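You operate a simulated robot arm through the tools that you are given. There is no shell and no other tool.

The job below is to be done with a simulated robot arm. You get a single attempt, and the scene is never put back.

TASK
Unclamp and clear the nest, swap its blue pin for the green one and turn the model knob to 3.
Fine: the flange goes on the table, the blue pin in the free socket.

It is judged by the outcome, as a careful person would: the job done as asked, and still so three seconds after it is handed in. It fails if anything else is knocked over, pushed out of place, dropped, spilled or broken.

THE ROBOT
A 6-joint arm with a fingered hand, fixed in place. Base frame: the origin is at the foot of the arm, x ahead of it, y to its left, z up; the work surface is at about z = 860. Units: mm, degrees, N and s.
With the tool pointing down near the work surface it reaches from about 340 to 760 mm from the base axis. Its first joint turns from -166.0 to 166.0 degrees. Payload 4 kg.
The TCP is the grasp point between the finger pads, 26 mm short of the fingertips. In the tool frame z runs along the fingers and y along their closing line. The gripper opens to 148 mm. The gripper's body begins 73 mm behind the TCP. The gripper is a hand of 3 fingers: y runs from the thumb to the fingers, the wrist lies at [0, 0, -239] in the tool frame, and closing takes about 1.5 s.
Orientation is told as [roll, pitch, yaw] about the base's x, y, z axes, in that order, counted from this pose: with the fingers straight down and closing along the base's y, the tool's x points along the base's -x, its y along +y and its z along -z.

THE INTERFACE
- The arm moves only by the tool step_arm. Its argument "steps" is one flat list of numbers, 6 for each row, row after row: the shift along the base's x, y, z in units of 30 mm (1.0 is 30 mm), then the turn, a rotation vector about the base's x, y, z in units of 8 degrees (1.0 is 8 degrees). In form: [tx, ty, tz, ax, ay, az, tx, ty, tz, ax, ay, az, ...]. A call has 1 to 20 rows; each row shifts and turns the commanded pose from where the row before left it. "fingers" is the gripper command, from -1 (shut) to 1 (fully open), values between in proportion, set as the call begins (left out, the last holds). A call with a number of a shift or a turn outside -1 to 1 is refused whole. Rows are played at 5 a second. More than 50 mm and 8.6 degrees between two rows, or a gripper value outside its range, and nothing of the call is played. A pose out of reach is approached as far as the arm can. The call stops where the force on the tool passes 40 N (or 10 N more than at its start, if that is more) or the arm is blocked; 0.2 s more then pass. Each finger travels about 153 mm/s and halts on what it meets, pressing with about 21 N; the grip force reading is that of the motor and also rises with nothing between the fingers. The clock runs only during rows and for 0.2 s after the last one: add rows that do not move to give the fingers time. The reply holds the time, the measured pose of the TCP, the force on the tool along the base axes, the opening and the grip force, in the units named above and with some noise, with the torque about the TCP (base axes, N m) and any sound that the robot's microphone picked up.
- Cameras (640 x 400 px; columns grow to the right, rows downward): "scene" is fixed at [399.5, 500.4, 1616.9]; the picture's right is [-0.99, 0.17, 0.00], its down [0.11, 0.65, -0.75] and it looks along [-0.13, -0.74, -0.66] (base axes); focal length 374 px, centre (320, 200). "wrist" rides on the gripper at [68, -39, -90] in the tool frame; the picture's right is [0.50, 0.87, 0.00], its down [-0.65, 0.38, -0.65] and it looks along [-0.57, 0.33, 0.76] (tool axes); focal length 222 px, centre (320, 200). There is no depth. A picture from a camera that has moved, and an enlarged one, comes with that camera's place and axes in the base frame and with its lens.
- camera(camera): a new picture of that camera. The clock stands still meanwhile.
- raise_lower(by): slides the trunk up (or, below 0, down) by that many mm; the arm rides with it, the base frame stays. It gives what a move gives, with no picture.
- set_fingers(finger1, finger2, thumb_bend): sets how far each is bent, from 0 (flat) to 1 (curled in); at 0.3 the hand is open as for a grip, at 0.7 the pads meet at the TCP. One left out holds its place. A second passes; each finger stops where it meets its share of the squeeze, and holds until it gets a number again. A gripper value or a shape takes the hand back. It gives what a move gives, with no picture; readings hold the bend of each and the force on the fingers (four entries, about 0 where the hand has none), thumb and palm.
- grasp_type(shape): the hand has 3 fingers and takes this shape, open, in about a second: jaw (thumb against the fingers, like two jaws); tri (thumb and two fingers); tip (a fingertip pinch); poke (one finger out to press); point (the index stretched); flat (the hand flat); cup (the hand cupped); fist (a fist). The gripper value then closes the fingers along that shape, each until it touches; the sizes above hold for jaw. It gives what a move gives, with no picture.
- enlarge(camera, box): a new picture of the part [left, top, right, bottom] of that camera's present view, enlarged. The clock stands still meanwhile.
- close_job(): hands the job in; it is judged then, once.

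Places have to be worked out from the pictures, the camera data and where the tool is seen. Open the gripper and draw the arm clear of the work before you hand the job in, unless the task says otherwise.

The tools are called after "Request:" as name(argument=value, ...) on one line, values as JSON. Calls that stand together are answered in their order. step_arm: Moves the arm, as the interface text tells. Its arguments: {"type":"object","properties":{"steps":{"type":"array","items":{"type":"number"}},"fingers":{"type":"number"}},"required":["steps"]} The other tools are called the same way: raise_lower (by) slides the trunk up or down; grasp_type (shape) gives the hand a shape; set_fingers (finger1, finger2, thumb_bend) moves the fingers one by one; camera (camera) takes a picture; enlarge (camera, box) takes an enlarged picture of a part of a camera's view; close_job () hands the job in.

At the start:

```text
t: 0.0
tool_pos: [332.5, -338.2, 1193.2]
orientation: [0.0, 0.0, -0.2]
contact_force: [0.1, -0.1, 0.0]
wrist_torque: [-0.02, -0.02, -0.01]
gripper_width: 147.5
finger_force: 0.0
shape: jaw
bend: [0.3, 0.3, 0.3]
finger forces: [0.0, 0.0, 0.0, 0.0, 0.0, 0.0]
trunk travel left (down, up): [-525.0, 65.0]
```

scene: 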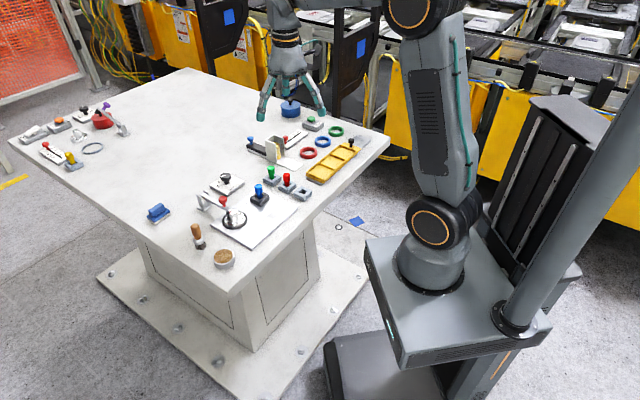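
wrist: 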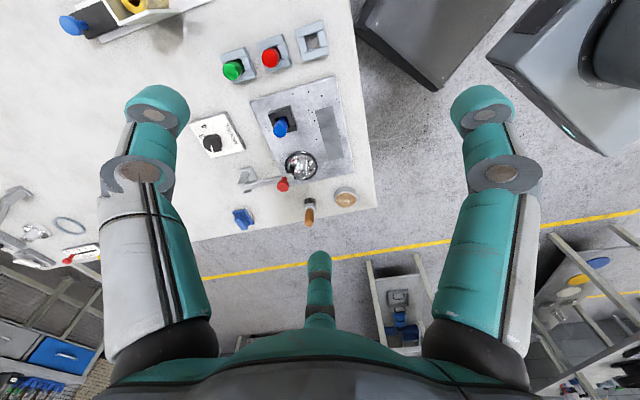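

I start by looking closer at the work area: the nest with the toggle clamp, pins and knob seem to be on the near side of the table in the scene picture.

Request:
enlarge(camera="scene", box=[180, 140, 340, 280])

Request:
enlarge(camera="wrist", box=[180, 20, 380, 240])

Request:
enlarge(camera="scene", box=[0, 60, 400, 300])

```text
2.86 times, centred on (260, 210) of scene
camera zoom: at [399.5, 500.4, 1616.9], right [-0.99, 0.17, 0.0], down [0.11, 0.65, -0.75], along [-0.13, -0.74, -0.66], focal length 1069 px, centre (491, 171)
```

zoom: 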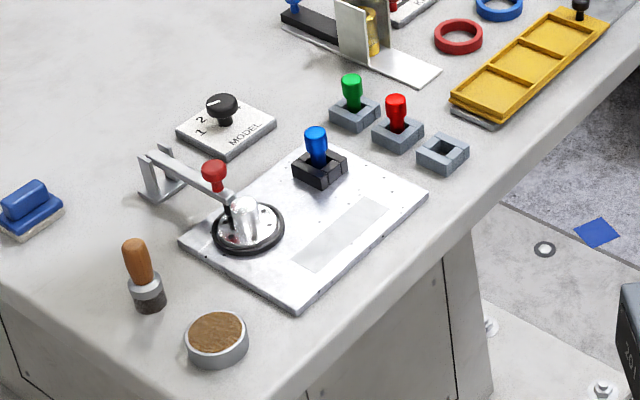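

```text
1.82 times, centred on (280, 130) of wrist
camera zoom: at [265.3, -378.7, 1282.7], right [-0.5, 0.87, 0.0], down [0.66, 0.38, 0.65], along [0.57, 0.33, -0.76], focal length 404 px, centre (393, 327)
```

zoom: 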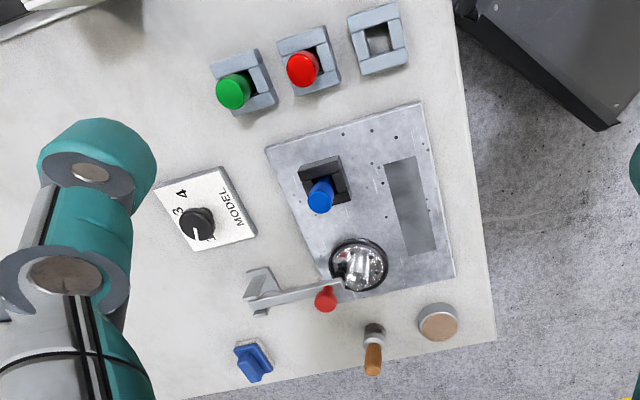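

```text
1.60 times, centred on (200, 180) of scene
camera zoom: at [399.5, 500.4, 1616.9], right [-0.99, 0.17, 0.0], down [0.11, 0.65, -0.75], along [-0.13, -0.74, -0.66], focal length 599 px, centre (512, 232)
```

zoom: 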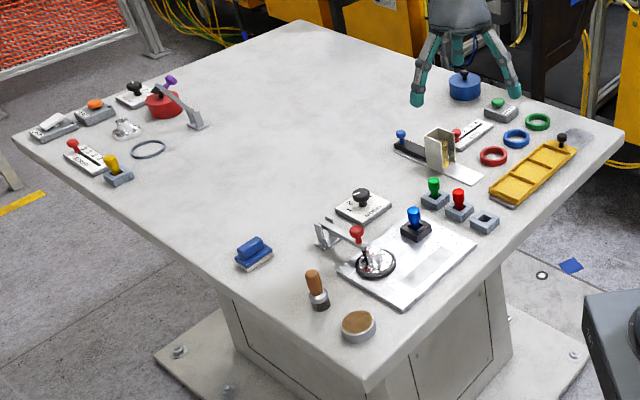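

The nest plate looks to be near x≈470, y≈-330, with the flange at about (508,-288) and the blue pin at about (432,-360). I lower the hand part of the way for a closer wrist view, staying well above everything.

Request:
step_arm(steps=[0.04, -0.45, -0.9, 0, 0, 0, 0.04, -0.45, -0.9, 0, 0, 0, 0.04, -0.45, -0.9, 0, 0, 0, 0.04, -0.45, -0.9, 0, 0, 0, 0.04, -0.45, -0.9, 0, 0, 0], fingers=1)

Request:
camera(camera="wrist")

Request:
enlarge(camera="wrist", box=[180, 60, 460, 260])

```text
t: 1.2
tool_pos: [338.5, -404.9, 1058.0]
orientation: [0.0, -0.1, -0.1]
contact_force: [0.4, 0.6, 0.3]
wrist_torque: [0.01, 0.01, 0.02]
gripper_width: 147.9
finger_force: 0.0
shape: jaw
bend: [0.3, 0.3, 0.3]
finger forces: [0.0, 0.1, 0.0, 0.0, 0.0, 0.0]
trunk travel left (down, up): [-525.0, 65.0]
```

```text
taken
camera wrist: at [271.0, -445.7, 1147.6], right [-0.5, 0.87, 0.0], down [0.65, 0.38, 0.65], along [0.57, 0.33, -0.76], focal length 222 px, centre (320, 200)
```

wrist: 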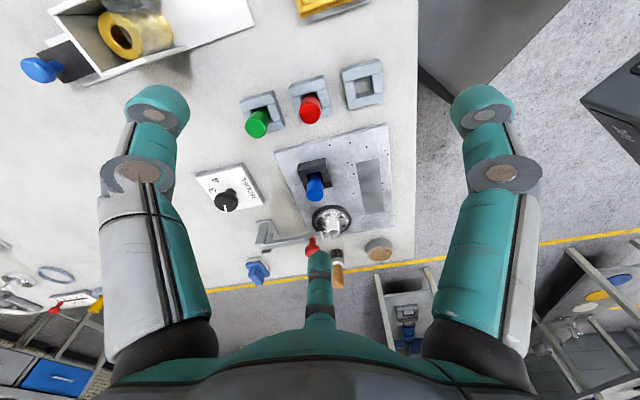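

```text
2.00 times, centred on (320, 160) of wrist
camera zoom: at [271.0, -445.7, 1147.6], right [-0.5, 0.87, 0.0], down [0.65, 0.38, 0.65], along [0.57, 0.33, -0.76], focal length 444 px, centre (320, 280)
```

zoom: 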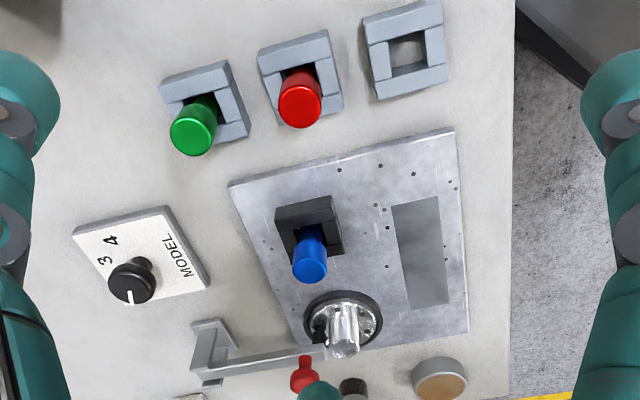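

The pins top out around z≈922 and the red clamp ball is at about (530,-312,934). I take tighter views of the clamp, flange and knob.

Request:
enlarge(camera="scene", box=[190, 160, 270, 240])

Request:
enlarge(camera="scene", box=[240, 150, 320, 210])

Request:
enlarge(camera="wrist", box=[190, 150, 290, 220])

Request:
enlarge(camera="wrist", box=[240, 190, 400, 290])

```text
5.00 times, centred on (230, 200) of scene
camera zoom: at [399.5, 500.4, 1616.9], right [-0.99, 0.17, 0.0], down [0.11, 0.65, -0.75], along [-0.13, -0.74, -0.66], focal length 1871 px, centre (770, 200)
```

zoom: 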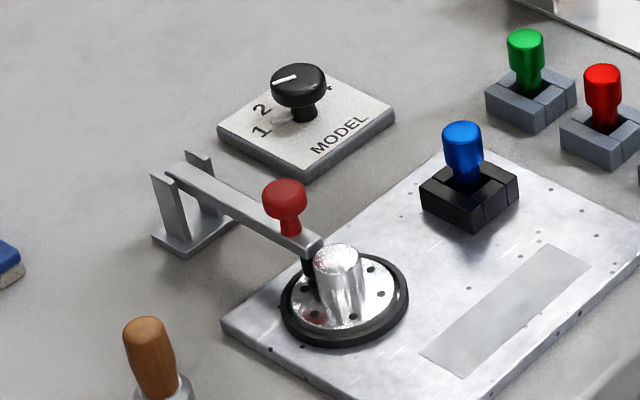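

```text
6.67 times, centred on (280, 180) of scene
camera zoom: at [399.5, 500.4, 1616.9], right [-0.99, 0.17, 0.0], down [0.11, 0.65, -0.75], along [-0.13, -0.74, -0.66], focal length 2494 px, centre (587, 333)
```

zoom: 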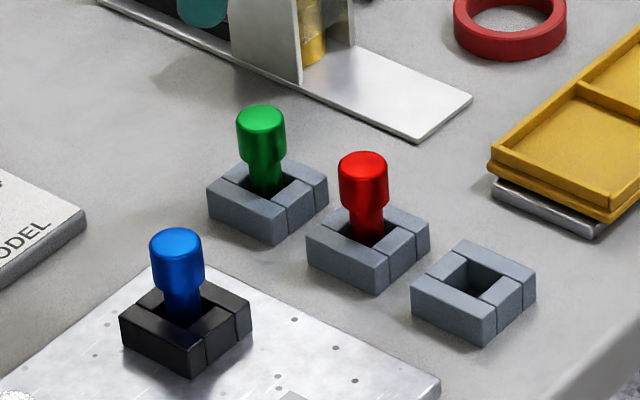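

```text
5.71 times, centred on (240, 185) of wrist
camera zoom: at [271.0, -445.7, 1147.6], right [-0.5, 0.87, 0.0], down [0.65, 0.38, 0.65], along [0.57, 0.33, -0.76], focal length 1269 px, centre (777, 286)
```

zoom: 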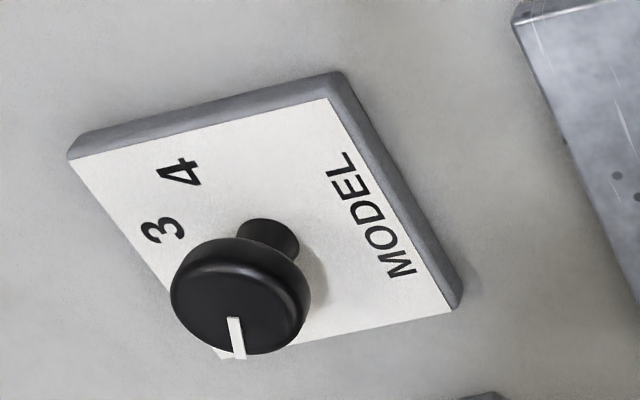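

```text
4.00 times, centred on (320, 240) of wrist
camera zoom: at [271.0, -445.7, 1147.6], right [-0.5, 0.87, 0.0], down [0.65, 0.38, 0.65], along [0.57, 0.33, -0.76], focal length 888 px, centre (320, 40)
```

zoom: 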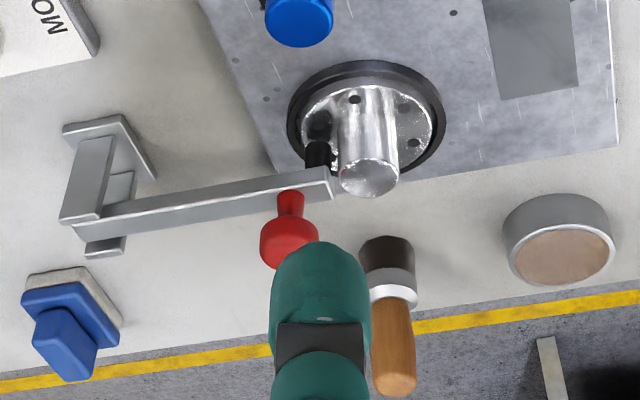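

The flange boss is at about (505,-288) with its top near z≈910. The clamp pivot is near (594,-374,907), and the knob, now at 1, is near (532,-456). Before going in I check the hand's shapes in free air, starting by partly closing the jaw shape.

Request:
step_arm(steps=[0, 0, 0, 0, 0, 0, 0, 0, 0, 0, 0, 0, 0, 0, 0, 0, 0, 0, 0, 0, 0, 0, 0, 0, 0, 0, 0, 0, 0, 0], fingers=-0.4)

Request:
camera(camera="wrist")

Request:
enlarge(camera="scene", box=[220, 0, 380, 130])

```text
t: 2.4
tool_pos: [338.3, -404.5, 1058.9]
orientation: [0.0, -0.1, -0.2]
contact_force: [0.4, 0.5, 0.4]
wrist_torque: [0.03, -0.01, -0.01]
gripper_width: 44.6
finger_force: 0.1
shape: jaw
bend: [0.77, 0.77, 0.7]
finger forces: [0.0, 0.0, 0.0, 0.0, 0.0, 0.0]
trunk travel left (down, up): [-525.0, 65.0]
```

```text
taken
camera wrist: at [270.9, -445.4, 1147.9], right [-0.5, 0.87, 0.0], down [0.66, 0.38, 0.65], along [0.57, 0.33, -0.76], focal length 222 px, centre (320, 200)
```

wrist: 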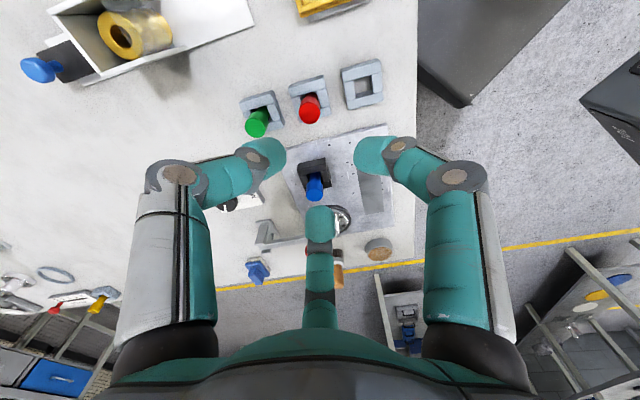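

```text
3.08 times, centred on (300, 65) of scene
camera zoom: at [399.5, 500.4, 1616.9], right [-0.99, 0.17, 0.0], down [0.11, 0.65, -0.75], along [-0.13, -0.74, -0.66], focal length 1151 px, centre (382, 615)
```

zoom: 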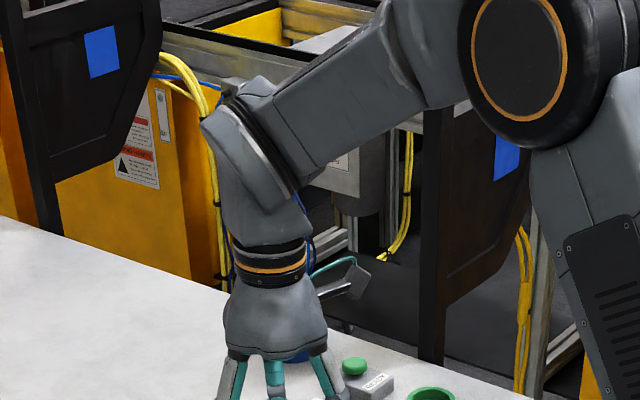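

In jaw shape the three fingers close radially, 120° apart, with a width of 44.6 at -0.4. I go above the clamp's red ball with yaw about +48°, so the thumb is on the pivot side and the bar can swing up between the other two fingers.

Request:
step_arm(steps=[0.8, 0.385, -0.2, 0, 0, 0.744, 0.8, 0.385, -0.2, 0, 0, 0.744, 0.8, 0.385, -0.2, 0, 0, 0.744, 0.8, 0.385, -0.2, 0, 0, 0.744, 0.8, 0.385, -0.2, 0, 0, 0.744, 0.8, 0.385, -0.2, 0, 0, 0.744, 0.8, 0.385, -0.2, 0, 0, 0.744, 0.8, 0.385, -0.2, 0, 0, 0.744, 0, 0, 0, 0, 0, 0], fingers=-0.19)

Request:
camera(camera="wrist")

Request:
enlarge(camera="scene", box=[180, 140, 340, 240])

```text
t: 4.4
tool_pos: [544.3, -211.2, 959.5]
orientation: [-1.2, 1.2, 46.4]
contact_force: [-0.2, -0.6, -0.8]
wrist_torque: [-0.02, 0.03, -0.02]
gripper_width: 59.5
finger_force: 0.2
shape: jaw
bend: [0.77, 0.77, 0.7]
finger forces: [0.0, 0.1, 0.0, 0.1, 0.0, 0.0]
out of reach, approached as far as the arm can: row 4, 5, 6, 7, 8
trunk travel left (down, up): [-525.0, 65.0]
```

```text
taken
camera wrist: at [526.4, -286.8, 1050.6], right [-0.97, 0.23, -0.01], down [0.18, 0.75, 0.63], along [0.15, 0.61, -0.78], focal length 222 px, centre (320, 200)
```

wrist: 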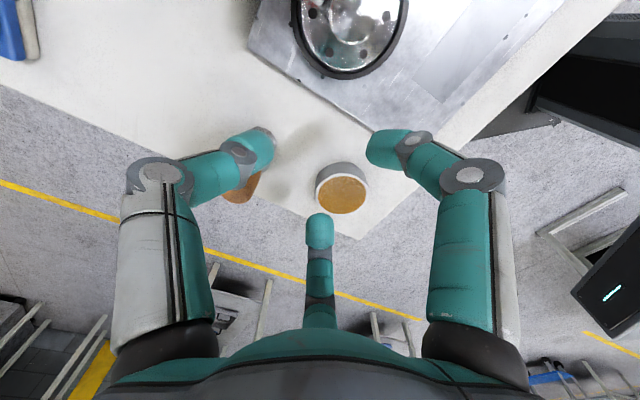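

```text
4.00 times, centred on (260, 190) of scene
camera zoom: at [399.5, 500.4, 1616.9], right [-0.99, 0.17, 0.0], down [0.11, 0.65, -0.75], along [-0.13, -0.74, -0.66], focal length 1497 px, centre (560, 240)
```

zoom: 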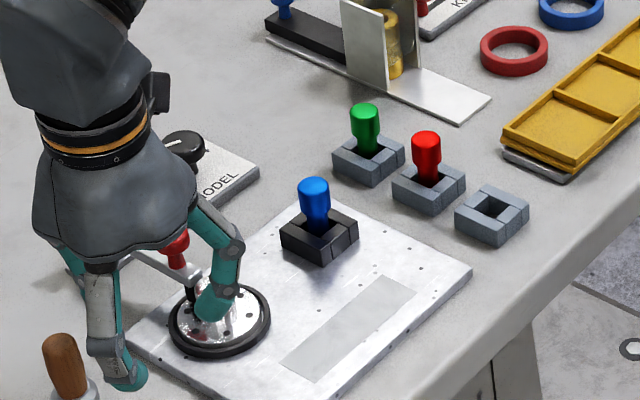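

Part of that move was out of reach, with the wrist apparently at its limit at this yaw, and the hand ended off target at (544,-211,959) without touching anything. I raise it and turn back the other way in a small test.

Request:
step_arm(steps=[0, 0, 1.0, 0, 0, 0, 0, 0, 0.5, 0, 0, -1])

```text
t: 5.0
tool_pos: [543.5, -193.2, 997.1]
orientation: [0.0, 0.1, 39.5]
contact_force: [-0.8, -0.3, 0.7]
wrist_torque: [-0.04, 0.02, -0.02]
gripper_width: 60.0
finger_force: 0.1
shape: jaw
bend: [0.77, 0.77, 0.7]
finger forces: [0.0, 0.0, 0.0, 0.0, 0.0, 0.1]
out of reach, approached as far as the arm can: row 1
trunk travel left (down, up): [-525.0, 65.0]
```

The hand is clear at z≈997 with no contact. I raise it further and turn back toward yaw 0, then on toward -72°, which is the equivalent finger arrangement, moving back to above the ball.

Request:
step_arm(steps=[-0.2, -0.3, 0.7, 0, 0, -1, -0.2, -0.3, 0.7, 0, 0, -1, -0.2, -0.3, 0, 0, 0, -1, -0.2, -0.3, 0, 0, 0, -1, 0, -0.3, 0, 0, 0, -0.95])

```text
t: 6.2
tool_pos: [519.2, -237.7, 1039.3]
orientation: [-0.1, 0.1, -0.2]
contact_force: [-0.3, 0.7, -0.1]
wrist_torque: [-0.01, 0.01, -0.01]
gripper_width: 59.3
finger_force: 0.0
shape: jaw
bend: [0.77, 0.77, 0.7]
finger forces: [0.1, 0.1, 0.0, 0.0, 0.1, 0.0]
trunk travel left (down, up): [-525.0, 65.0]
```

That went exactly as commanded. Now I move to above the ball while turning to yaw -72°.

Request:
step_arm(steps=[0.037, -0.25, 0, 0, 0, -0.9025, 0.037, -0.25, 0, 0, 0, -0.9025, 0.037, -0.25, 0, 0, 0, -0.9025, 0.037, -0.25, 0, 0, 0, -0.9025, 0.037, -0.25, 0, 0, 0, -0.9025, 0.037, -0.25, 0, 0, 0, -0.9025, 0.037, -0.25, 0, 0, 0, -0.9025, 0.037, -0.25, 0, 0, 0, -0.9025, 0.037, -0.25, 0, 0, 0, -0.9025, 0.037, -0.25, 0, 0, 0, -0.9025, 0, 0, 0, 0, 0, 0])

Request:
camera(camera="wrist")

Request:
enlarge(camera="scene", box=[180, 120, 340, 240])

```text
t: 8.6
tool_pos: [529.7, -312.8, 1037.7]
orientation: [0.0, 0.0, -72.4]
contact_force: [0.7, 0.6, 0.2]
wrist_torque: [0.04, 0.01, -0.02]
gripper_width: 59.8
finger_force: 0.1
shape: jaw
bend: [0.77, 0.77, 0.7]
finger forces: [0.0, 0.0, 0.0, 0.1, 0.0, 0.0]
trunk travel left (down, up): [-525.0, 65.0]
```

```text
taken
camera wrist: at [473.4, -262.5, 1127.5], right [0.67, 0.74, 0.0], down [0.56, -0.51, 0.65], along [0.48, -0.44, -0.76], focal length 222 px, centre (320, 200)
```

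wrist: 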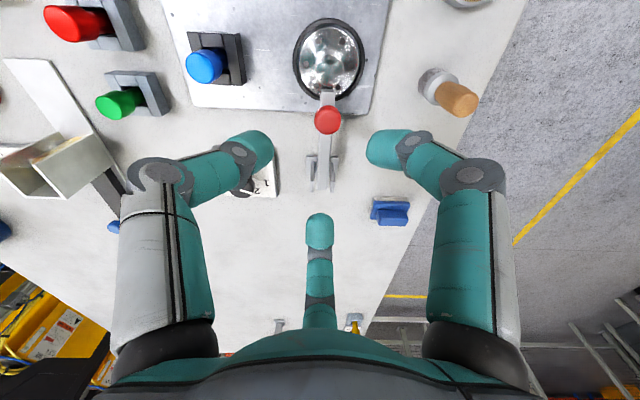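

```text
3.33 times, centred on (260, 180) of scene
camera zoom: at [399.5, 500.4, 1616.9], right [-0.99, 0.17, 0.0], down [0.11, 0.65, -0.75], along [-0.13, -0.74, -0.66], focal length 1247 px, centre (520, 267)
```

zoom: 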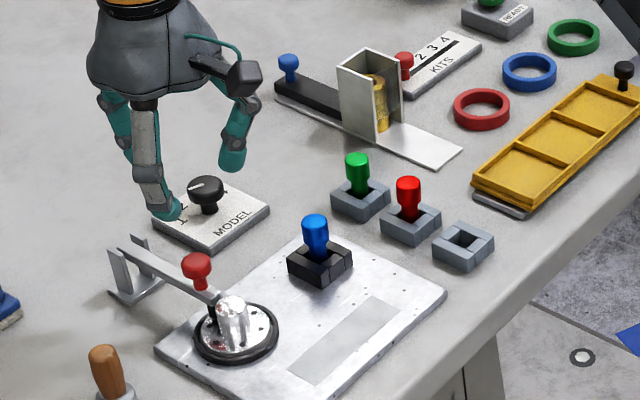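

The ball appears at (328,118), about 7 mm to the picture's right of the hand's centre line, so I judge it to be near (531,-306). I shift over it and go down part way to check again.

Request:
step_arm(steps=[0.04, 0.2, -0.6, 0, 0, 0, 0, 0, -0.6, 0, 0, 0, 0, 0, -0.5, 0, 0, 0, 0, 0, 0, 0, 0, 0])

Request:
camera(camera="wrist")

Request:
enlarge(camera="scene", box=[180, 150, 280, 230])

```text
t: 9.6
tool_pos: [530.7, -307.0, 986.9]
orientation: [0.0, -0.1, -72.3]
contact_force: [-0.4, -0.7, 1.1]
wrist_torque: [-0.02, 0.02, 0.0]
gripper_width: 59.8
finger_force: 0.0
shape: jaw
bend: [0.77, 0.77, 0.7]
finger forces: [0.1, 0.0, 0.0, 0.0, 0.1, 0.1]
trunk travel left (down, up): [-525.0, 65.0]
```

```text
taken
camera wrist: at [474.1, -256.6, 1075.8], right [0.67, 0.74, 0.0], down [0.56, -0.51, 0.65], along [0.48, -0.44, -0.76], focal length 222 px, centre (320, 200)
```

wrist: 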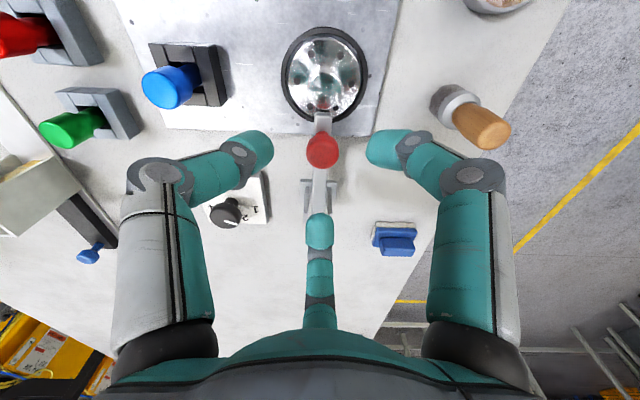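

```text
5.00 times, centred on (230, 190) of scene
camera zoom: at [399.5, 500.4, 1616.9], right [-0.99, 0.17, 0.0], down [0.11, 0.65, -0.75], along [-0.13, -0.74, -0.66], focal length 1871 px, centre (770, 250)
```

zoom: 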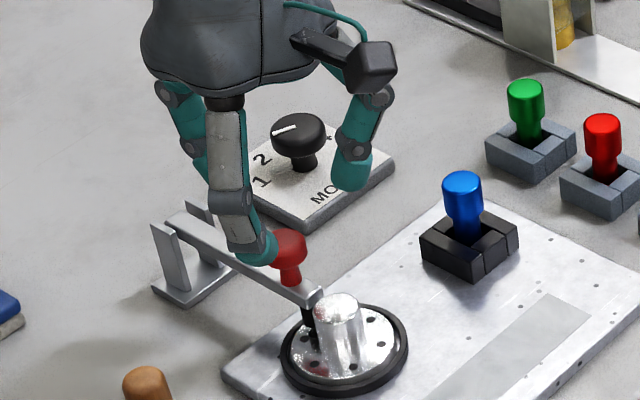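

The ball is now centred to within about 2 mm. I descend so the fingertips sit beside the ball and stay above the bar.

Request:
step_arm(steps=[0, 0.06, -0.45, 0, 0, 0, 0, 0, -0.45, 0, 0, 0, 0, 0, -0.36, 0, 0, 0, 0, 0, 0, 0, 0, 0])

Request:
camera(camera="wrist")

Request:
enlarge(camera="scene", box=[190, 150, 270, 230])

```text
t: 10.6
tool_pos: [531.1, -306.0, 950.2]
orientation: [0.0, 0.0, -72.2]
contact_force: [0.4, -0.8, 0.2]
wrist_torque: [0.03, -0.01, -0.03]
gripper_width: 59.8
finger_force: 0.1
shape: jaw
bend: [0.77, 0.77, 0.7]
finger forces: [0.1, 0.1, 0.0, 0.0, 0.1, 0.0]
trunk travel left (down, up): [-525.0, 65.0]
```

```text
taken
camera wrist: at [474.0, -255.1, 1038.5], right [0.67, 0.74, 0.0], down [0.56, -0.51, 0.65], along [0.48, -0.44, -0.76], focal length 222 px, centre (320, 200)
```

wrist: 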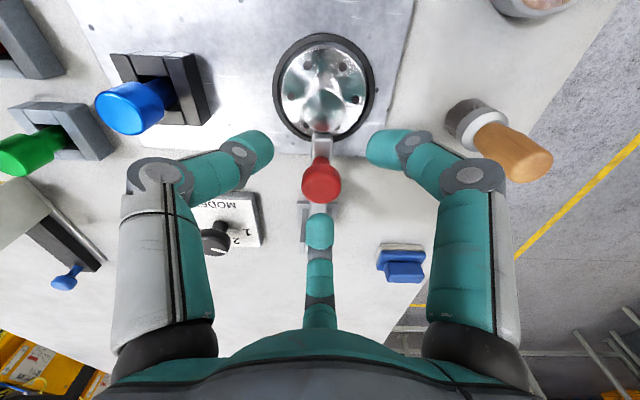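

```text
5.00 times, centred on (230, 190) of scene
camera zoom: at [399.5, 500.4, 1616.9], right [-0.99, 0.17, 0.0], down [0.11, 0.65, -0.75], along [-0.13, -0.74, -0.66], focal length 1871 px, centre (770, 250)
```

zoom: 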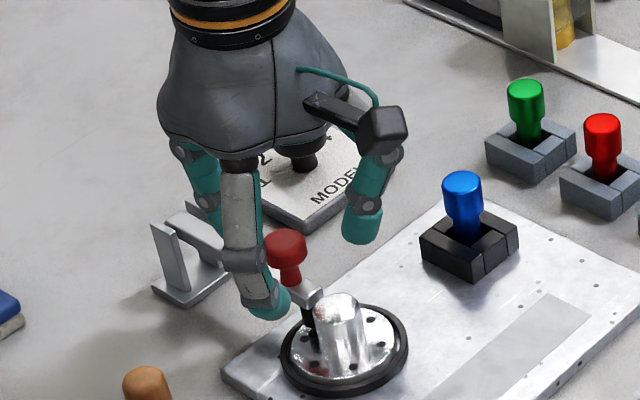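

The hand is centred on the ball, so I close the fingers on it and give them time.

Request:
step_arm(steps=[0, 0, 0, 0, 0, 0, 0, 0, 0, 0, 0, 0, 0, 0, 0, 0, 0, 0, 0, 0, 0, 0, 0, 0, 0, 0, 0, 0, 0, 0, 0, 0, 0, 0, 0, 0], fingers=-1)

Request:
camera(camera="wrist")

Request:
enlarge(camera="scene", box=[190, 150, 270, 230])

```text
t: 12.0
tool_pos: [530.3, -305.5, 949.4]
orientation: [0.0, 0.0, -72.3]
contact_force: [-0.9, 1.0, -1.3]
wrist_torque: [0.01, 0.06, 0.0]
gripper_width: 16.2
finger_force: 21.6
shape: jaw
bend: [0.73, 0.75, 0.7]
finger forces: [18.2, 18.0, 0.0, 0.0, 18.6, 0.0]
trunk travel left (down, up): [-525.0, 65.0]
```

```text
taken
camera wrist: at [474.0, -255.0, 1038.8], right [0.67, 0.74, 0.0], down [0.56, -0.51, 0.65], along [0.48, -0.44, -0.76], focal length 222 px, centre (320, 200)
```

wrist: 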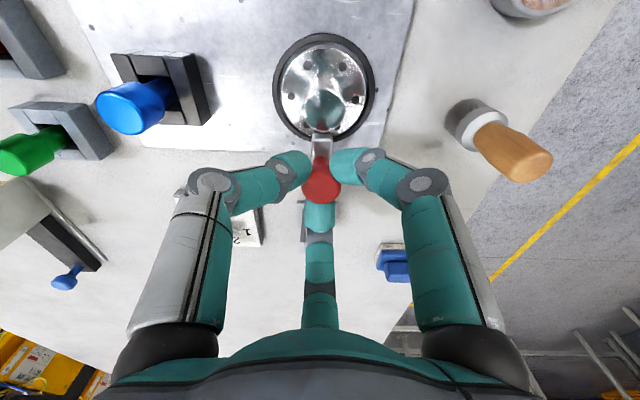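

```text
5.00 times, centred on (230, 190) of scene
camera zoom: at [399.5, 500.4, 1616.9], right [-0.99, 0.17, 0.0], down [0.11, 0.65, -0.75], along [-0.13, -0.74, -0.66], focal length 1871 px, centre (770, 250)
```

zoom: 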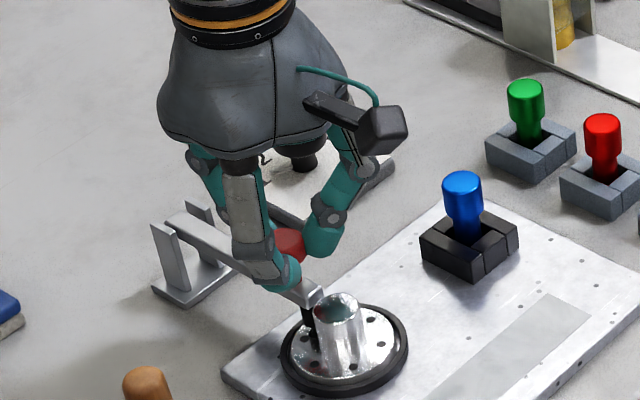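

All three fingers hold the ball at about 18 N each. I start lifting it along an arc about the pivot, with the hand kept upright so the bar can come up between the two open-side fingers.

Request:
step_arm(steps=[0.113, -0.104, 0.393, 0, 0, 0, 0.152, -0.14, 0.37, 0, 0, 0])

Request:
enlarge(camera="scene", box=[190, 140, 270, 230])

```text
t: 12.6
tool_pos: [538.0, -313.1, 972.7]
orientation: [0.1, 0.0, -72.2]
contact_force: [-8.5, 4.0, 0.3]
wrist_torque: [0.27, 0.42, -0.03]
gripper_width: 15.4
finger_force: 21.1
shape: jaw
bend: [0.74, 0.73, 0.7]
finger forces: [21.9, 15.7, 0.1, 0.1, 25.2, 0.1]
trunk travel left (down, up): [-525.0, 65.0]
```

```text
4.44 times, centred on (230, 185) of scene
camera zoom: at [399.5, 500.4, 1616.9], right [-0.99, 0.17, 0.0], down [0.11, 0.65, -0.75], along [-0.13, -0.74, -0.66], focal length 1663 px, centre (720, 267)
```

zoom: 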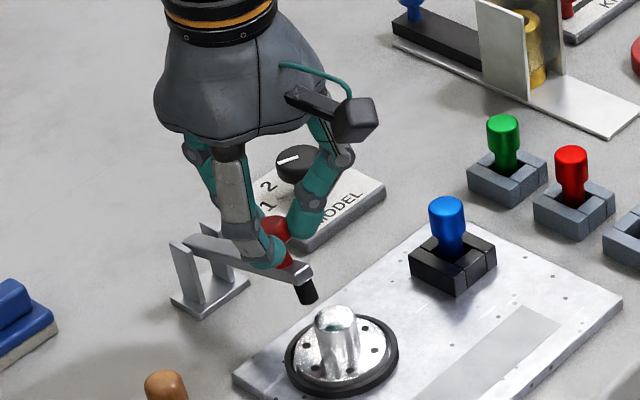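

The clamp bar is lifting cleanly off the flange, with only about 9 N of side force. I continue the arc with slightly less pull toward the pivot.

Request:
step_arm(steps=[0.15, -0.138, 0.35, 0, 0, 0, 0.18, -0.166, 0.33, 0, 0, 0])

Request:
enlarge(camera="scene", box=[190, 140, 270, 230])

```text
t: 13.2
tool_pos: [549.0, -322.1, 994.2]
orientation: [0.1, -0.2, -72.2]
contact_force: [-4.3, 0.7, 5.0]
wrist_torque: [-0.1, 0.04, -0.04]
gripper_width: 16.0
finger_force: 21.4
shape: jaw
bend: [0.74, 0.76, 0.7]
finger forces: [15.3, 28.0, 0.0, 0.0, 18.5, 0.1]
trunk travel left (down, up): [-525.0, 65.0]
```

```text
4.44 times, centred on (230, 185) of scene
camera zoom: at [399.5, 500.4, 1616.9], right [-0.99, 0.17, 0.0], down [0.11, 0.65, -0.75], along [-0.13, -0.74, -0.66], focal length 1663 px, centre (720, 267)
```

zoom: 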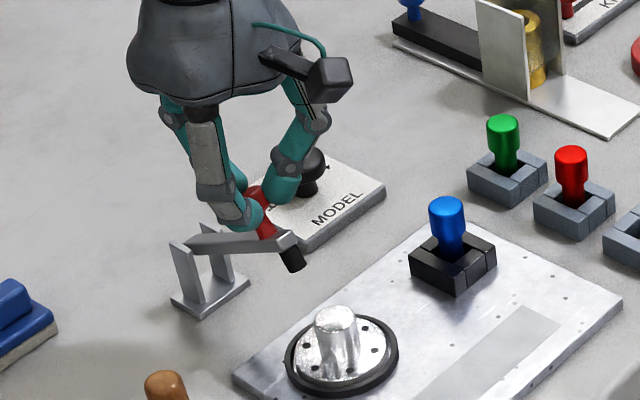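

It is still tracking well, at about 33° of lift and with low forces. I continue over the top of the arc.

Request:
step_arm(steps=[0.24, -0.22, 0.26, 0, 0, 0, 0.268, -0.246, 0.21, 0, 0, 0])

Request:
enlarge(camera="scene", box=[190, 140, 270, 230])

```text
t: 13.8
tool_pos: [562.0, -335.0, 1011.0]
orientation: [0.2, -0.2, -72.3]
contact_force: [-10.3, 4.5, 16.6]
wrist_torque: [0.09, 0.22, -0.13]
gripper_width: 16.3
finger_force: 20.3
shape: jaw
bend: [0.74, 0.77, 0.7]
finger forces: [18.5, 19.0, 0.0, 0.0, 22.7, 0.0]
trunk travel left (down, up): [-525.0, 65.0]
```

```text
4.44 times, centred on (230, 185) of scene
camera zoom: at [399.5, 500.4, 1616.9], right [-0.99, 0.17, 0.0], down [0.11, 0.65, -0.75], along [-0.13, -0.74, -0.66], focal length 1663 px, centre (720, 267)
```

zoom: 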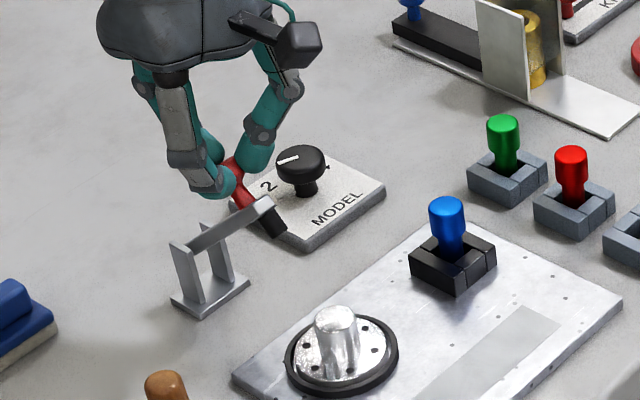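

The reading of about 17 N up and outward means the true arc is a little wider than my path. I continue with more rise.

Request:
step_arm(steps=[0.23, -0.21, 0.3, 0, 0, 0, 0.285, -0.262, 0.2, 0, 0, 0])

Request:
enlarge(camera="scene", box=[190, 130, 270, 230])

```text
t: 14.4
tool_pos: [578.2, -350.7, 1023.3]
orientation: [0.0, 0.0, -72.3]
contact_force: [-4.8, -2.0, 6.1]
wrist_torque: [0.04, 0.12, -0.01]
gripper_width: 14.7
finger_force: 20.3
shape: jaw
bend: [0.74, 0.78, 0.7]
finger forces: [15.2, 13.4, 0.0, 0.1, 15.0, 0.0]
trunk travel left (down, up): [-525.0, 65.0]
```

```text
4.00 times, centred on (230, 180) of scene
camera zoom: at [399.5, 500.4, 1616.9], right [-0.99, 0.17, 0.0], down [0.11, 0.65, -0.75], along [-0.13, -0.74, -0.66], focal length 1497 px, centre (680, 280)
```

zoom: 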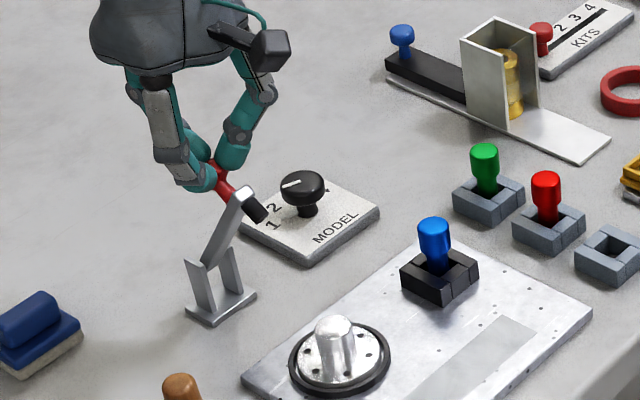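

The bar is at roughly 60° and forces are low. I continue pushing mostly toward the pivot side.

Request:
step_arm(steps=[0.315, -0.29, 0.05, 0, 0, 0, 0.315, -0.29, 0.0, 0, 0, 0])

Request:
enlarge(camera="scene", box=[190, 130, 270, 230])

Request:
camera(camera="wrist")

```text
t: 15.0
tool_pos: [591.2, -359.2, 1025.4]
orientation: [-0.1, 0.5, -72.7]
contact_force: [-27.6, 17.3, 15.4]
wrist_torque: [0.48, 0.78, -0.11]
gripper_width: 14.1
finger_force: 20.9
shape: jaw
bend: [0.73, 0.79, 0.7]
finger forces: [19.3, 0.0, 0.0, 0.1, 26.5, 0.0]
trunk travel left (down, up): [-525.0, 65.0]
stopped in row 2: the force on the tool passed its limit at 47 N (the readings are from after the stop); the commanded pose is now the measured one
```

```text
4.00 times, centred on (230, 180) of scene
camera zoom: at [399.5, 500.4, 1616.9], right [-0.99, 0.17, 0.0], down [0.11, 0.65, -0.75], along [-0.13, -0.74, -0.66], focal length 1497 px, centre (680, 280)
```

zoom: 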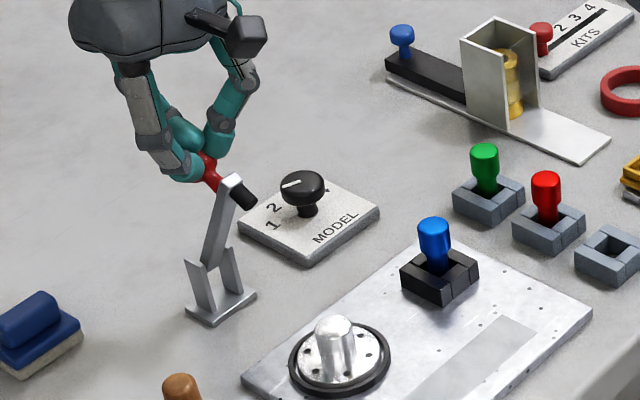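

```text
taken
camera wrist: at [535.3, -310.4, 1116.1], right [0.68, 0.74, 0.0], down [0.56, -0.52, 0.65], along [0.48, -0.44, -0.76], focal length 222 px, centre (320, 200)
```

wrist: 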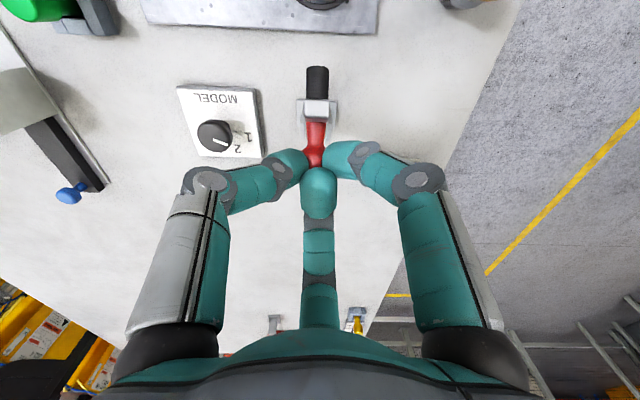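

The bar is now at about 77° and the upright grip has begun to bind at 47 N, with the fingertips riding up on the ball. I loosen the fingers slightly, keeping the ball caged, and see whether the bar stays up.

Request:
step_arm(steps=[0, 0, 0, 0, 0, 0, 0, 0, 0, 0, 0, 0], fingers=-0.62)

Request:
enlarge(camera="scene", box=[190, 130, 270, 230])

Request:
camera(camera="wrist")

```text
t: 15.6
tool_pos: [595.9, -364.2, 1022.3]
orientation: [-0.1, 0.3, -72.4]
contact_force: [0.1, -1.0, 0.7]
wrist_torque: [-0.04, 0.02, 0.02]
gripper_width: 28.1
finger_force: 0.2
shape: jaw
bend: [0.75, 0.75, 0.7]
finger forces: [0.0, 0.0, 0.0, 0.0, 0.9, 0.0]
trunk travel left (down, up): [-525.0, 65.0]
```

```text
4.00 times, centred on (230, 180) of scene
camera zoom: at [399.5, 500.4, 1616.9], right [-0.99, 0.17, 0.0], down [0.11, 0.65, -0.75], along [-0.13, -0.74, -0.66], focal length 1497 px, centre (680, 280)
```

zoom: 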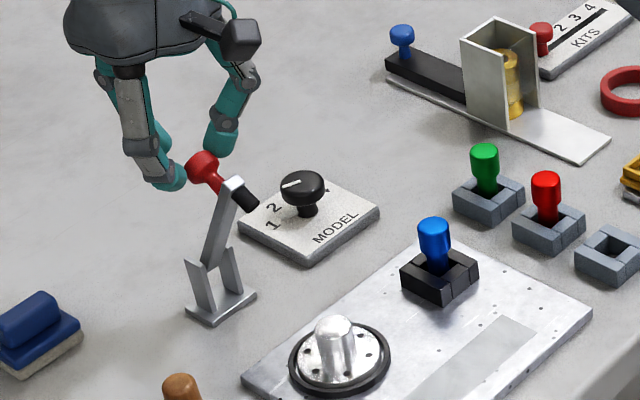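

```text
taken
camera wrist: at [539.6, -314.5, 1111.9], right [0.67, 0.74, 0.0], down [0.56, -0.51, 0.65], along [0.48, -0.44, -0.76], focal length 222 px, centre (320, 200)
```

wrist: 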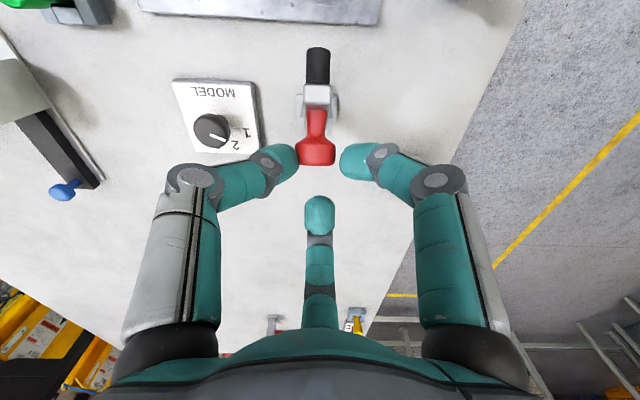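

With all the fingers slack the bar is still up. I open wider and rise off the ball to check that it stays open unsupported.

Request:
step_arm(steps=[0, 0, 0, 0, 0, 0, 0, 0, 0, 0, 0, 0, 0, 0, 0.8, 0, 0, 0, 0, 0, 0.8, 0, 0, 0, 0, 0, 0.5, 0, 0, 0], fingers=-0.19)

Request:
enlarge(camera="scene", box=[190, 120, 290, 230])

Request:
camera(camera="wrist")

```text
t: 16.8
tool_pos: [593.8, -364.4, 1086.6]
orientation: [-0.3, 0.4, -72.6]
contact_force: [0.6, 0.1, 0.6]
wrist_torque: [0.01, 0.0, 0.0]
gripper_width: 59.6
finger_force: 0.1
shape: jaw
bend: [0.77, 0.77, 0.7]
finger forces: [0.0, 0.1, 0.0, 0.0, 0.0, 0.0]
trunk travel left (down, up): [-525.0, 65.0]
```

```text
3.64 times, centred on (240, 175) of scene
camera zoom: at [399.5, 500.4, 1616.9], right [-0.99, 0.17, 0.0], down [0.11, 0.65, -0.75], along [-0.13, -0.74, -0.66], focal length 1360 px, centre (611, 291)
```

zoom: 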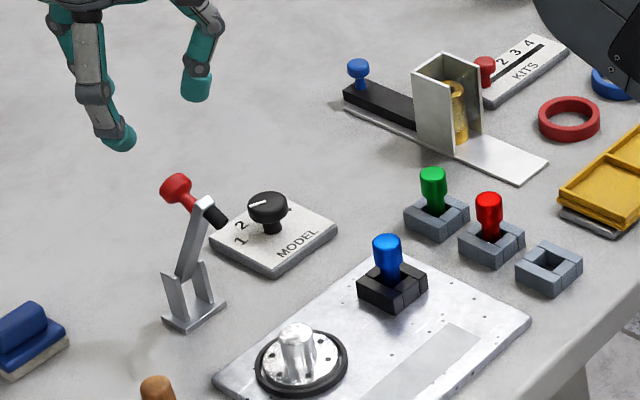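

```text
taken
camera wrist: at [539.0, -314.6, 1176.2], right [0.68, 0.74, 0.0], down [0.56, -0.52, 0.65], along [0.48, -0.44, -0.76], focal length 222 px, centre (320, 200)
```

wrist: 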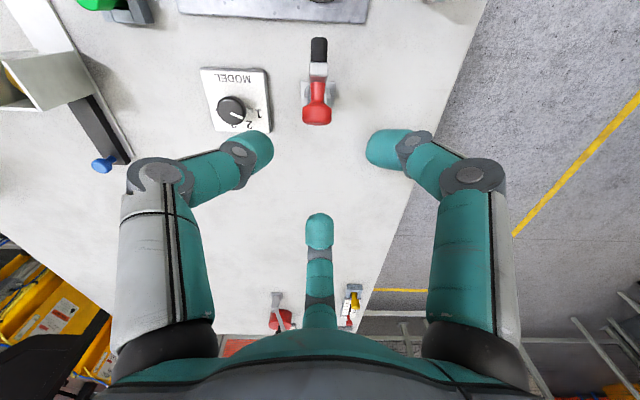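

The bar stays up on its own at about 78°, but its spindle end, near (548,-327,992), leans toward the space the hand needs over the flange. I go to the flange side with closed fingers and gently push the bar further open.

Request:
step_arm(steps=[-0.593, 0.507, 0, 0, 0, 0, -0.593, 0.507, 0, 0, 0, 0, -0.593, 0.507, 0, 0, 0, 0, -0.593, 0.507, 0, 0, 0, 0, -0.593, 0.507, 0, 0, 0, 0, 0, 0, -0.85, 0, 0, 0, 0, 0, -0.85, 0, 0, 0, 0, 0, -0.85, 0, 0, 0, 0, 0, 0, 0, 0, 0], fingers=-1)

Request:
enlarge(camera="scene", box=[190, 120, 290, 230])

Request:
camera(camera="wrist")

```text
t: 18.8
tool_pos: [507.6, -288.1, 1009.6]
orientation: [-0.1, 0.3, -72.5]
contact_force: [-0.4, 0.3, -0.1]
wrist_torque: [-0.02, -0.01, 0.01]
gripper_width: 0.0
finger_force: 21.4
shape: jaw
bend: [0.7, 0.7, 0.7]
finger forces: [0.0, 0.1, 0.0, 0.0, 0.0, 0.0]
trunk travel left (down, up): [-525.0, 65.0]
```

```text
3.64 times, centred on (240, 175) of scene
camera zoom: at [399.5, 500.4, 1616.9], right [-0.99, 0.17, 0.0], down [0.11, 0.65, -0.75], along [-0.13, -0.74, -0.66], focal length 1360 px, centre (611, 291)
```

zoom: 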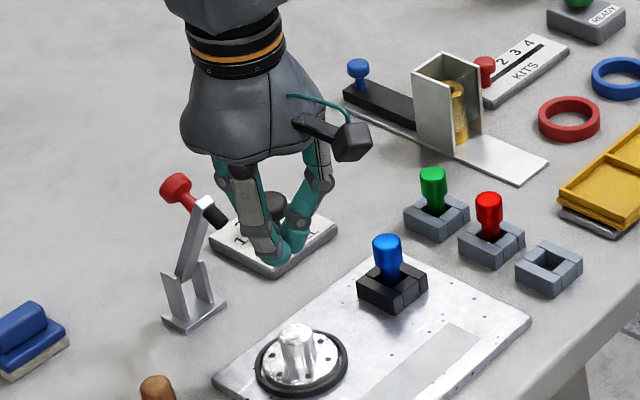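

```text
taken
camera wrist: at [450.9, -237.3, 1098.9], right [0.68, 0.74, 0.0], down [0.56, -0.52, 0.65], along [0.48, -0.44, -0.76], focal length 222 px, centre (320, 200)
```

wrist: 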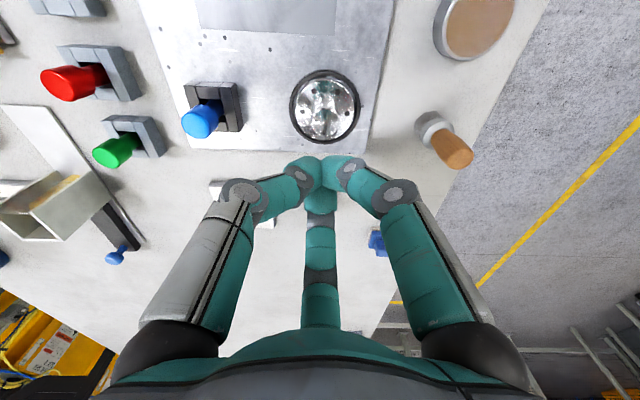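

The closed hand is on the flange side of the spindle. I push slowly toward the pivot side in small steps and watch the force.

Request:
step_arm(steps=[0.2455, -0.2254, 0, 0, 0, 0, 0.2455, -0.2254, 0, 0, 0, 0, 0.2455, -0.2254, 0, 0, 0, 0, 0.123, -0.113, 0, 0, 0, 0])

Request:
enlarge(camera="scene", box=[190, 120, 290, 230])

```text
t: 19.8
tool_pos: [532.1, -312.6, 1009.2]
orientation: [-0.1, 0.5, -72.5]
contact_force: [0.9, -0.4, 0.5]
wrist_torque: [0.03, -0.01, -0.03]
gripper_width: 0.1
finger_force: 21.0
shape: jaw
bend: [0.7, 0.7, 0.7]
finger forces: [0.0, 0.1, 0.1, 0.0, 0.0, 0.0]
trunk travel left (down, up): [-525.0, 65.0]
```

```text
3.64 times, centred on (240, 175) of scene
camera zoom: at [399.5, 500.4, 1616.9], right [-0.99, 0.17, 0.0], down [0.11, 0.65, -0.75], along [-0.13, -0.74, -0.66], focal length 1360 px, centre (611, 291)
```

zoom: 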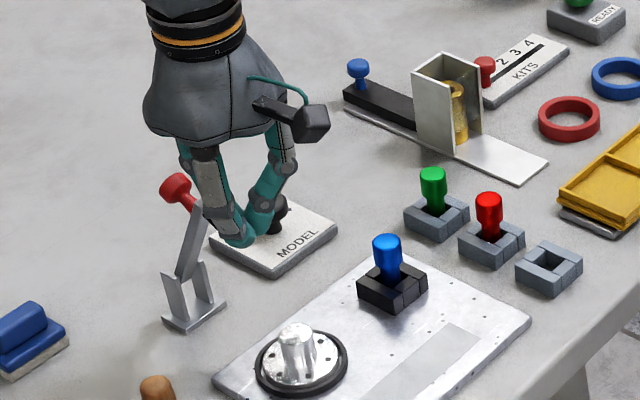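

There's no contact yet, so I keep pushing gently.

Request:
step_arm(steps=[0.123, -0.113, 0, 0, 0, 0, 0.123, -0.113, 0, 0, 0, 0, 0.123, -0.113, 0, 0, 0, 0, 0.123, -0.113, 0, 0, 0, 0])

Request:
enlarge(camera="scene", box=[190, 120, 290, 230])

```text
t: 20.8
tool_pos: [543.2, -324.1, 1010.2]
orientation: [-0.2, 0.4, -72.4]
contact_force: [-23.1, 8.3, 7.8]
wrist_torque: [0.21, 0.41, 0.07]
gripper_width: 0.1
finger_force: 21.3
shape: jaw
bend: [0.7, 0.7, 0.7]
finger forces: [0.1, 74.1, 0.0, 0.0, 0.0, 0.1]
trunk travel left (down, up): [-525.0, 65.0]
```

```text
3.64 times, centred on (240, 175) of scene
camera zoom: at [399.5, 500.4, 1616.9], right [-0.99, 0.17, 0.0], down [0.11, 0.65, -0.75], along [-0.13, -0.74, -0.66], focal length 1360 px, centre (611, 291)
```

zoom: 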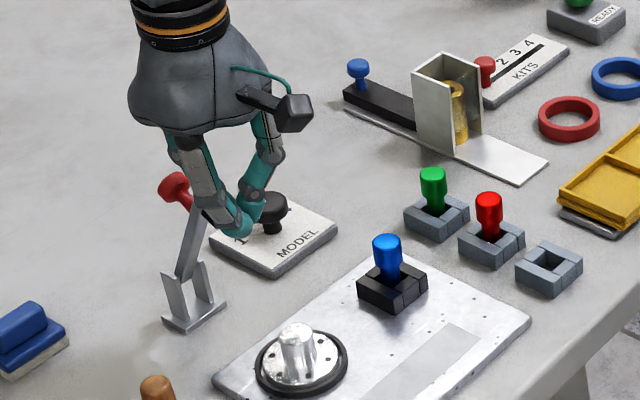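

The bar meets a firm stop at about 78°, so the clamp is fully open. I back away and rise above it, then turn to yaw -12°, which leaves the spindle in a gap between fingers when I grip the flange boss.

Request:
step_arm(steps=[-0.37, 0.34, 0, 0, 0, 0, -0.37, 0.34, 0.2, 0, 0, 0, 0, 0, 0.8, 0, 0, 0, 0, 0, 0.8, 0, 0, 0])

Request:
step_arm(steps=[-0.07, 0.07, 0, 0, 0, 0.94, -0.07, 0.07, 0, 0, 0, 0.94, -0.07, 0.07, 0, 0, 0, 0.94, -0.07, 0.07, 0, 0, 0, 0.94, -0.07, 0.07, 0, 0, 0, 0.94, -0.07, 0.07, 0, 0, 0, 0.94, -0.07, 0.07, 0, 0, 0, 0.94, -0.07, 0.07, 0, 0, 0, 0.94, 0, 0, 0, 0, 0, 0], fingers=-0.25)

Request:
camera(camera="wrist")

Request:
enlarge(camera="scene", box=[190, 120, 290, 230])

```text
t: 21.8
tool_pos: [524.9, -304.3, 1064.2]
orientation: [0.0, 0.4, -72.5]
contact_force: [-1.0, -0.8, -0.1]
wrist_torque: [-0.02, 0.01, -0.02]
gripper_width: 0.3
finger_force: 21.0
shape: jaw
bend: [0.7, 0.7, 0.7]
finger forces: [0.0, 0.1, 0.0, 0.0, 0.1, 0.0]
trunk travel left (down, up): [-525.0, 65.0]
```

```text
t: 23.8
tool_pos: [507.9, -287.6, 1064.2]
orientation: [-0.1, 0.3, -12.2]
contact_force: [0.2, 0.0, 0.8]
wrist_torque: [-0.01, -0.02, -0.04]
gripper_width: 55.2
finger_force: 0.0
shape: jaw
bend: [0.77, 0.77, 0.7]
finger forces: [0.0, 0.0, 0.0, 0.0, 0.0, 0.1]
trunk travel left (down, up): [-525.0, 65.0]
```

```text
taken
camera wrist: at [435.8, -314.2, 1153.0], right [-0.3, 0.95, 0.0], down [0.73, 0.23, 0.65], along [0.62, 0.2, -0.76], focal length 222 px, centre (320, 200)
```

wrist: 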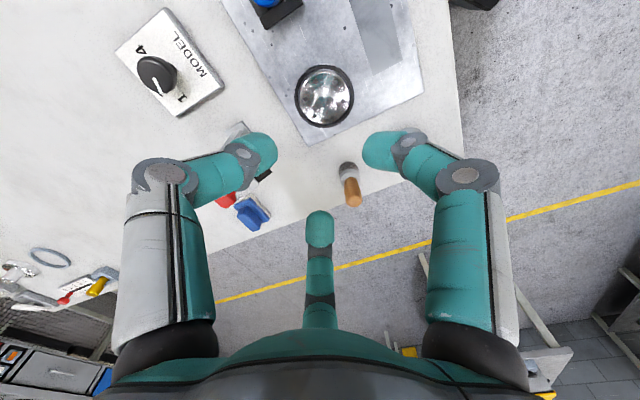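

```text
3.64 times, centred on (240, 175) of scene
camera zoom: at [399.5, 500.4, 1616.9], right [-0.99, 0.17, 0.0], down [0.11, 0.65, -0.75], along [-0.13, -0.74, -0.66], focal length 1360 px, centre (611, 291)
```

zoom: 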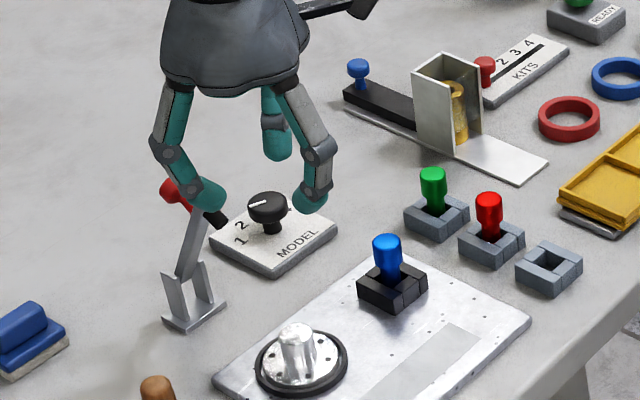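

I zoom in on the flange in the wrist view to line up precisely with its boss.

Request:
enlarge(camera="wrist", box=[260, 50, 400, 150])

Request:
enlarge(camera="scene", box=[220, 190, 280, 240])

```text
4.00 times, centred on (330, 100) of wrist
camera zoom: at [435.8, -314.2, 1153.0], right [-0.3, 0.95, 0.0], down [0.73, 0.23, 0.65], along [0.62, 0.2, -0.76], focal length 888 px, centre (280, 600)
```

zoom: 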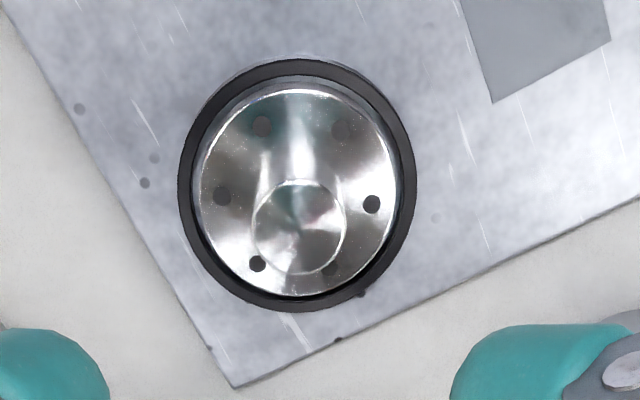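

```text
8.00 times, centred on (250, 215) of scene
camera zoom: at [399.5, 500.4, 1616.9], right [-0.99, 0.17, 0.0], down [0.11, 0.65, -0.75], along [-0.13, -0.74, -0.66], focal length 2993 px, centre (880, 80)
```

zoom: 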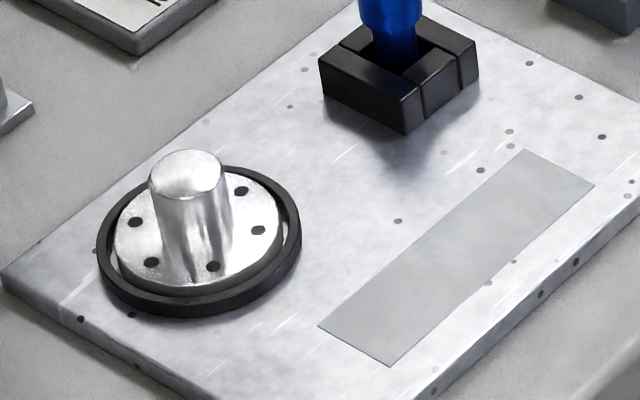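

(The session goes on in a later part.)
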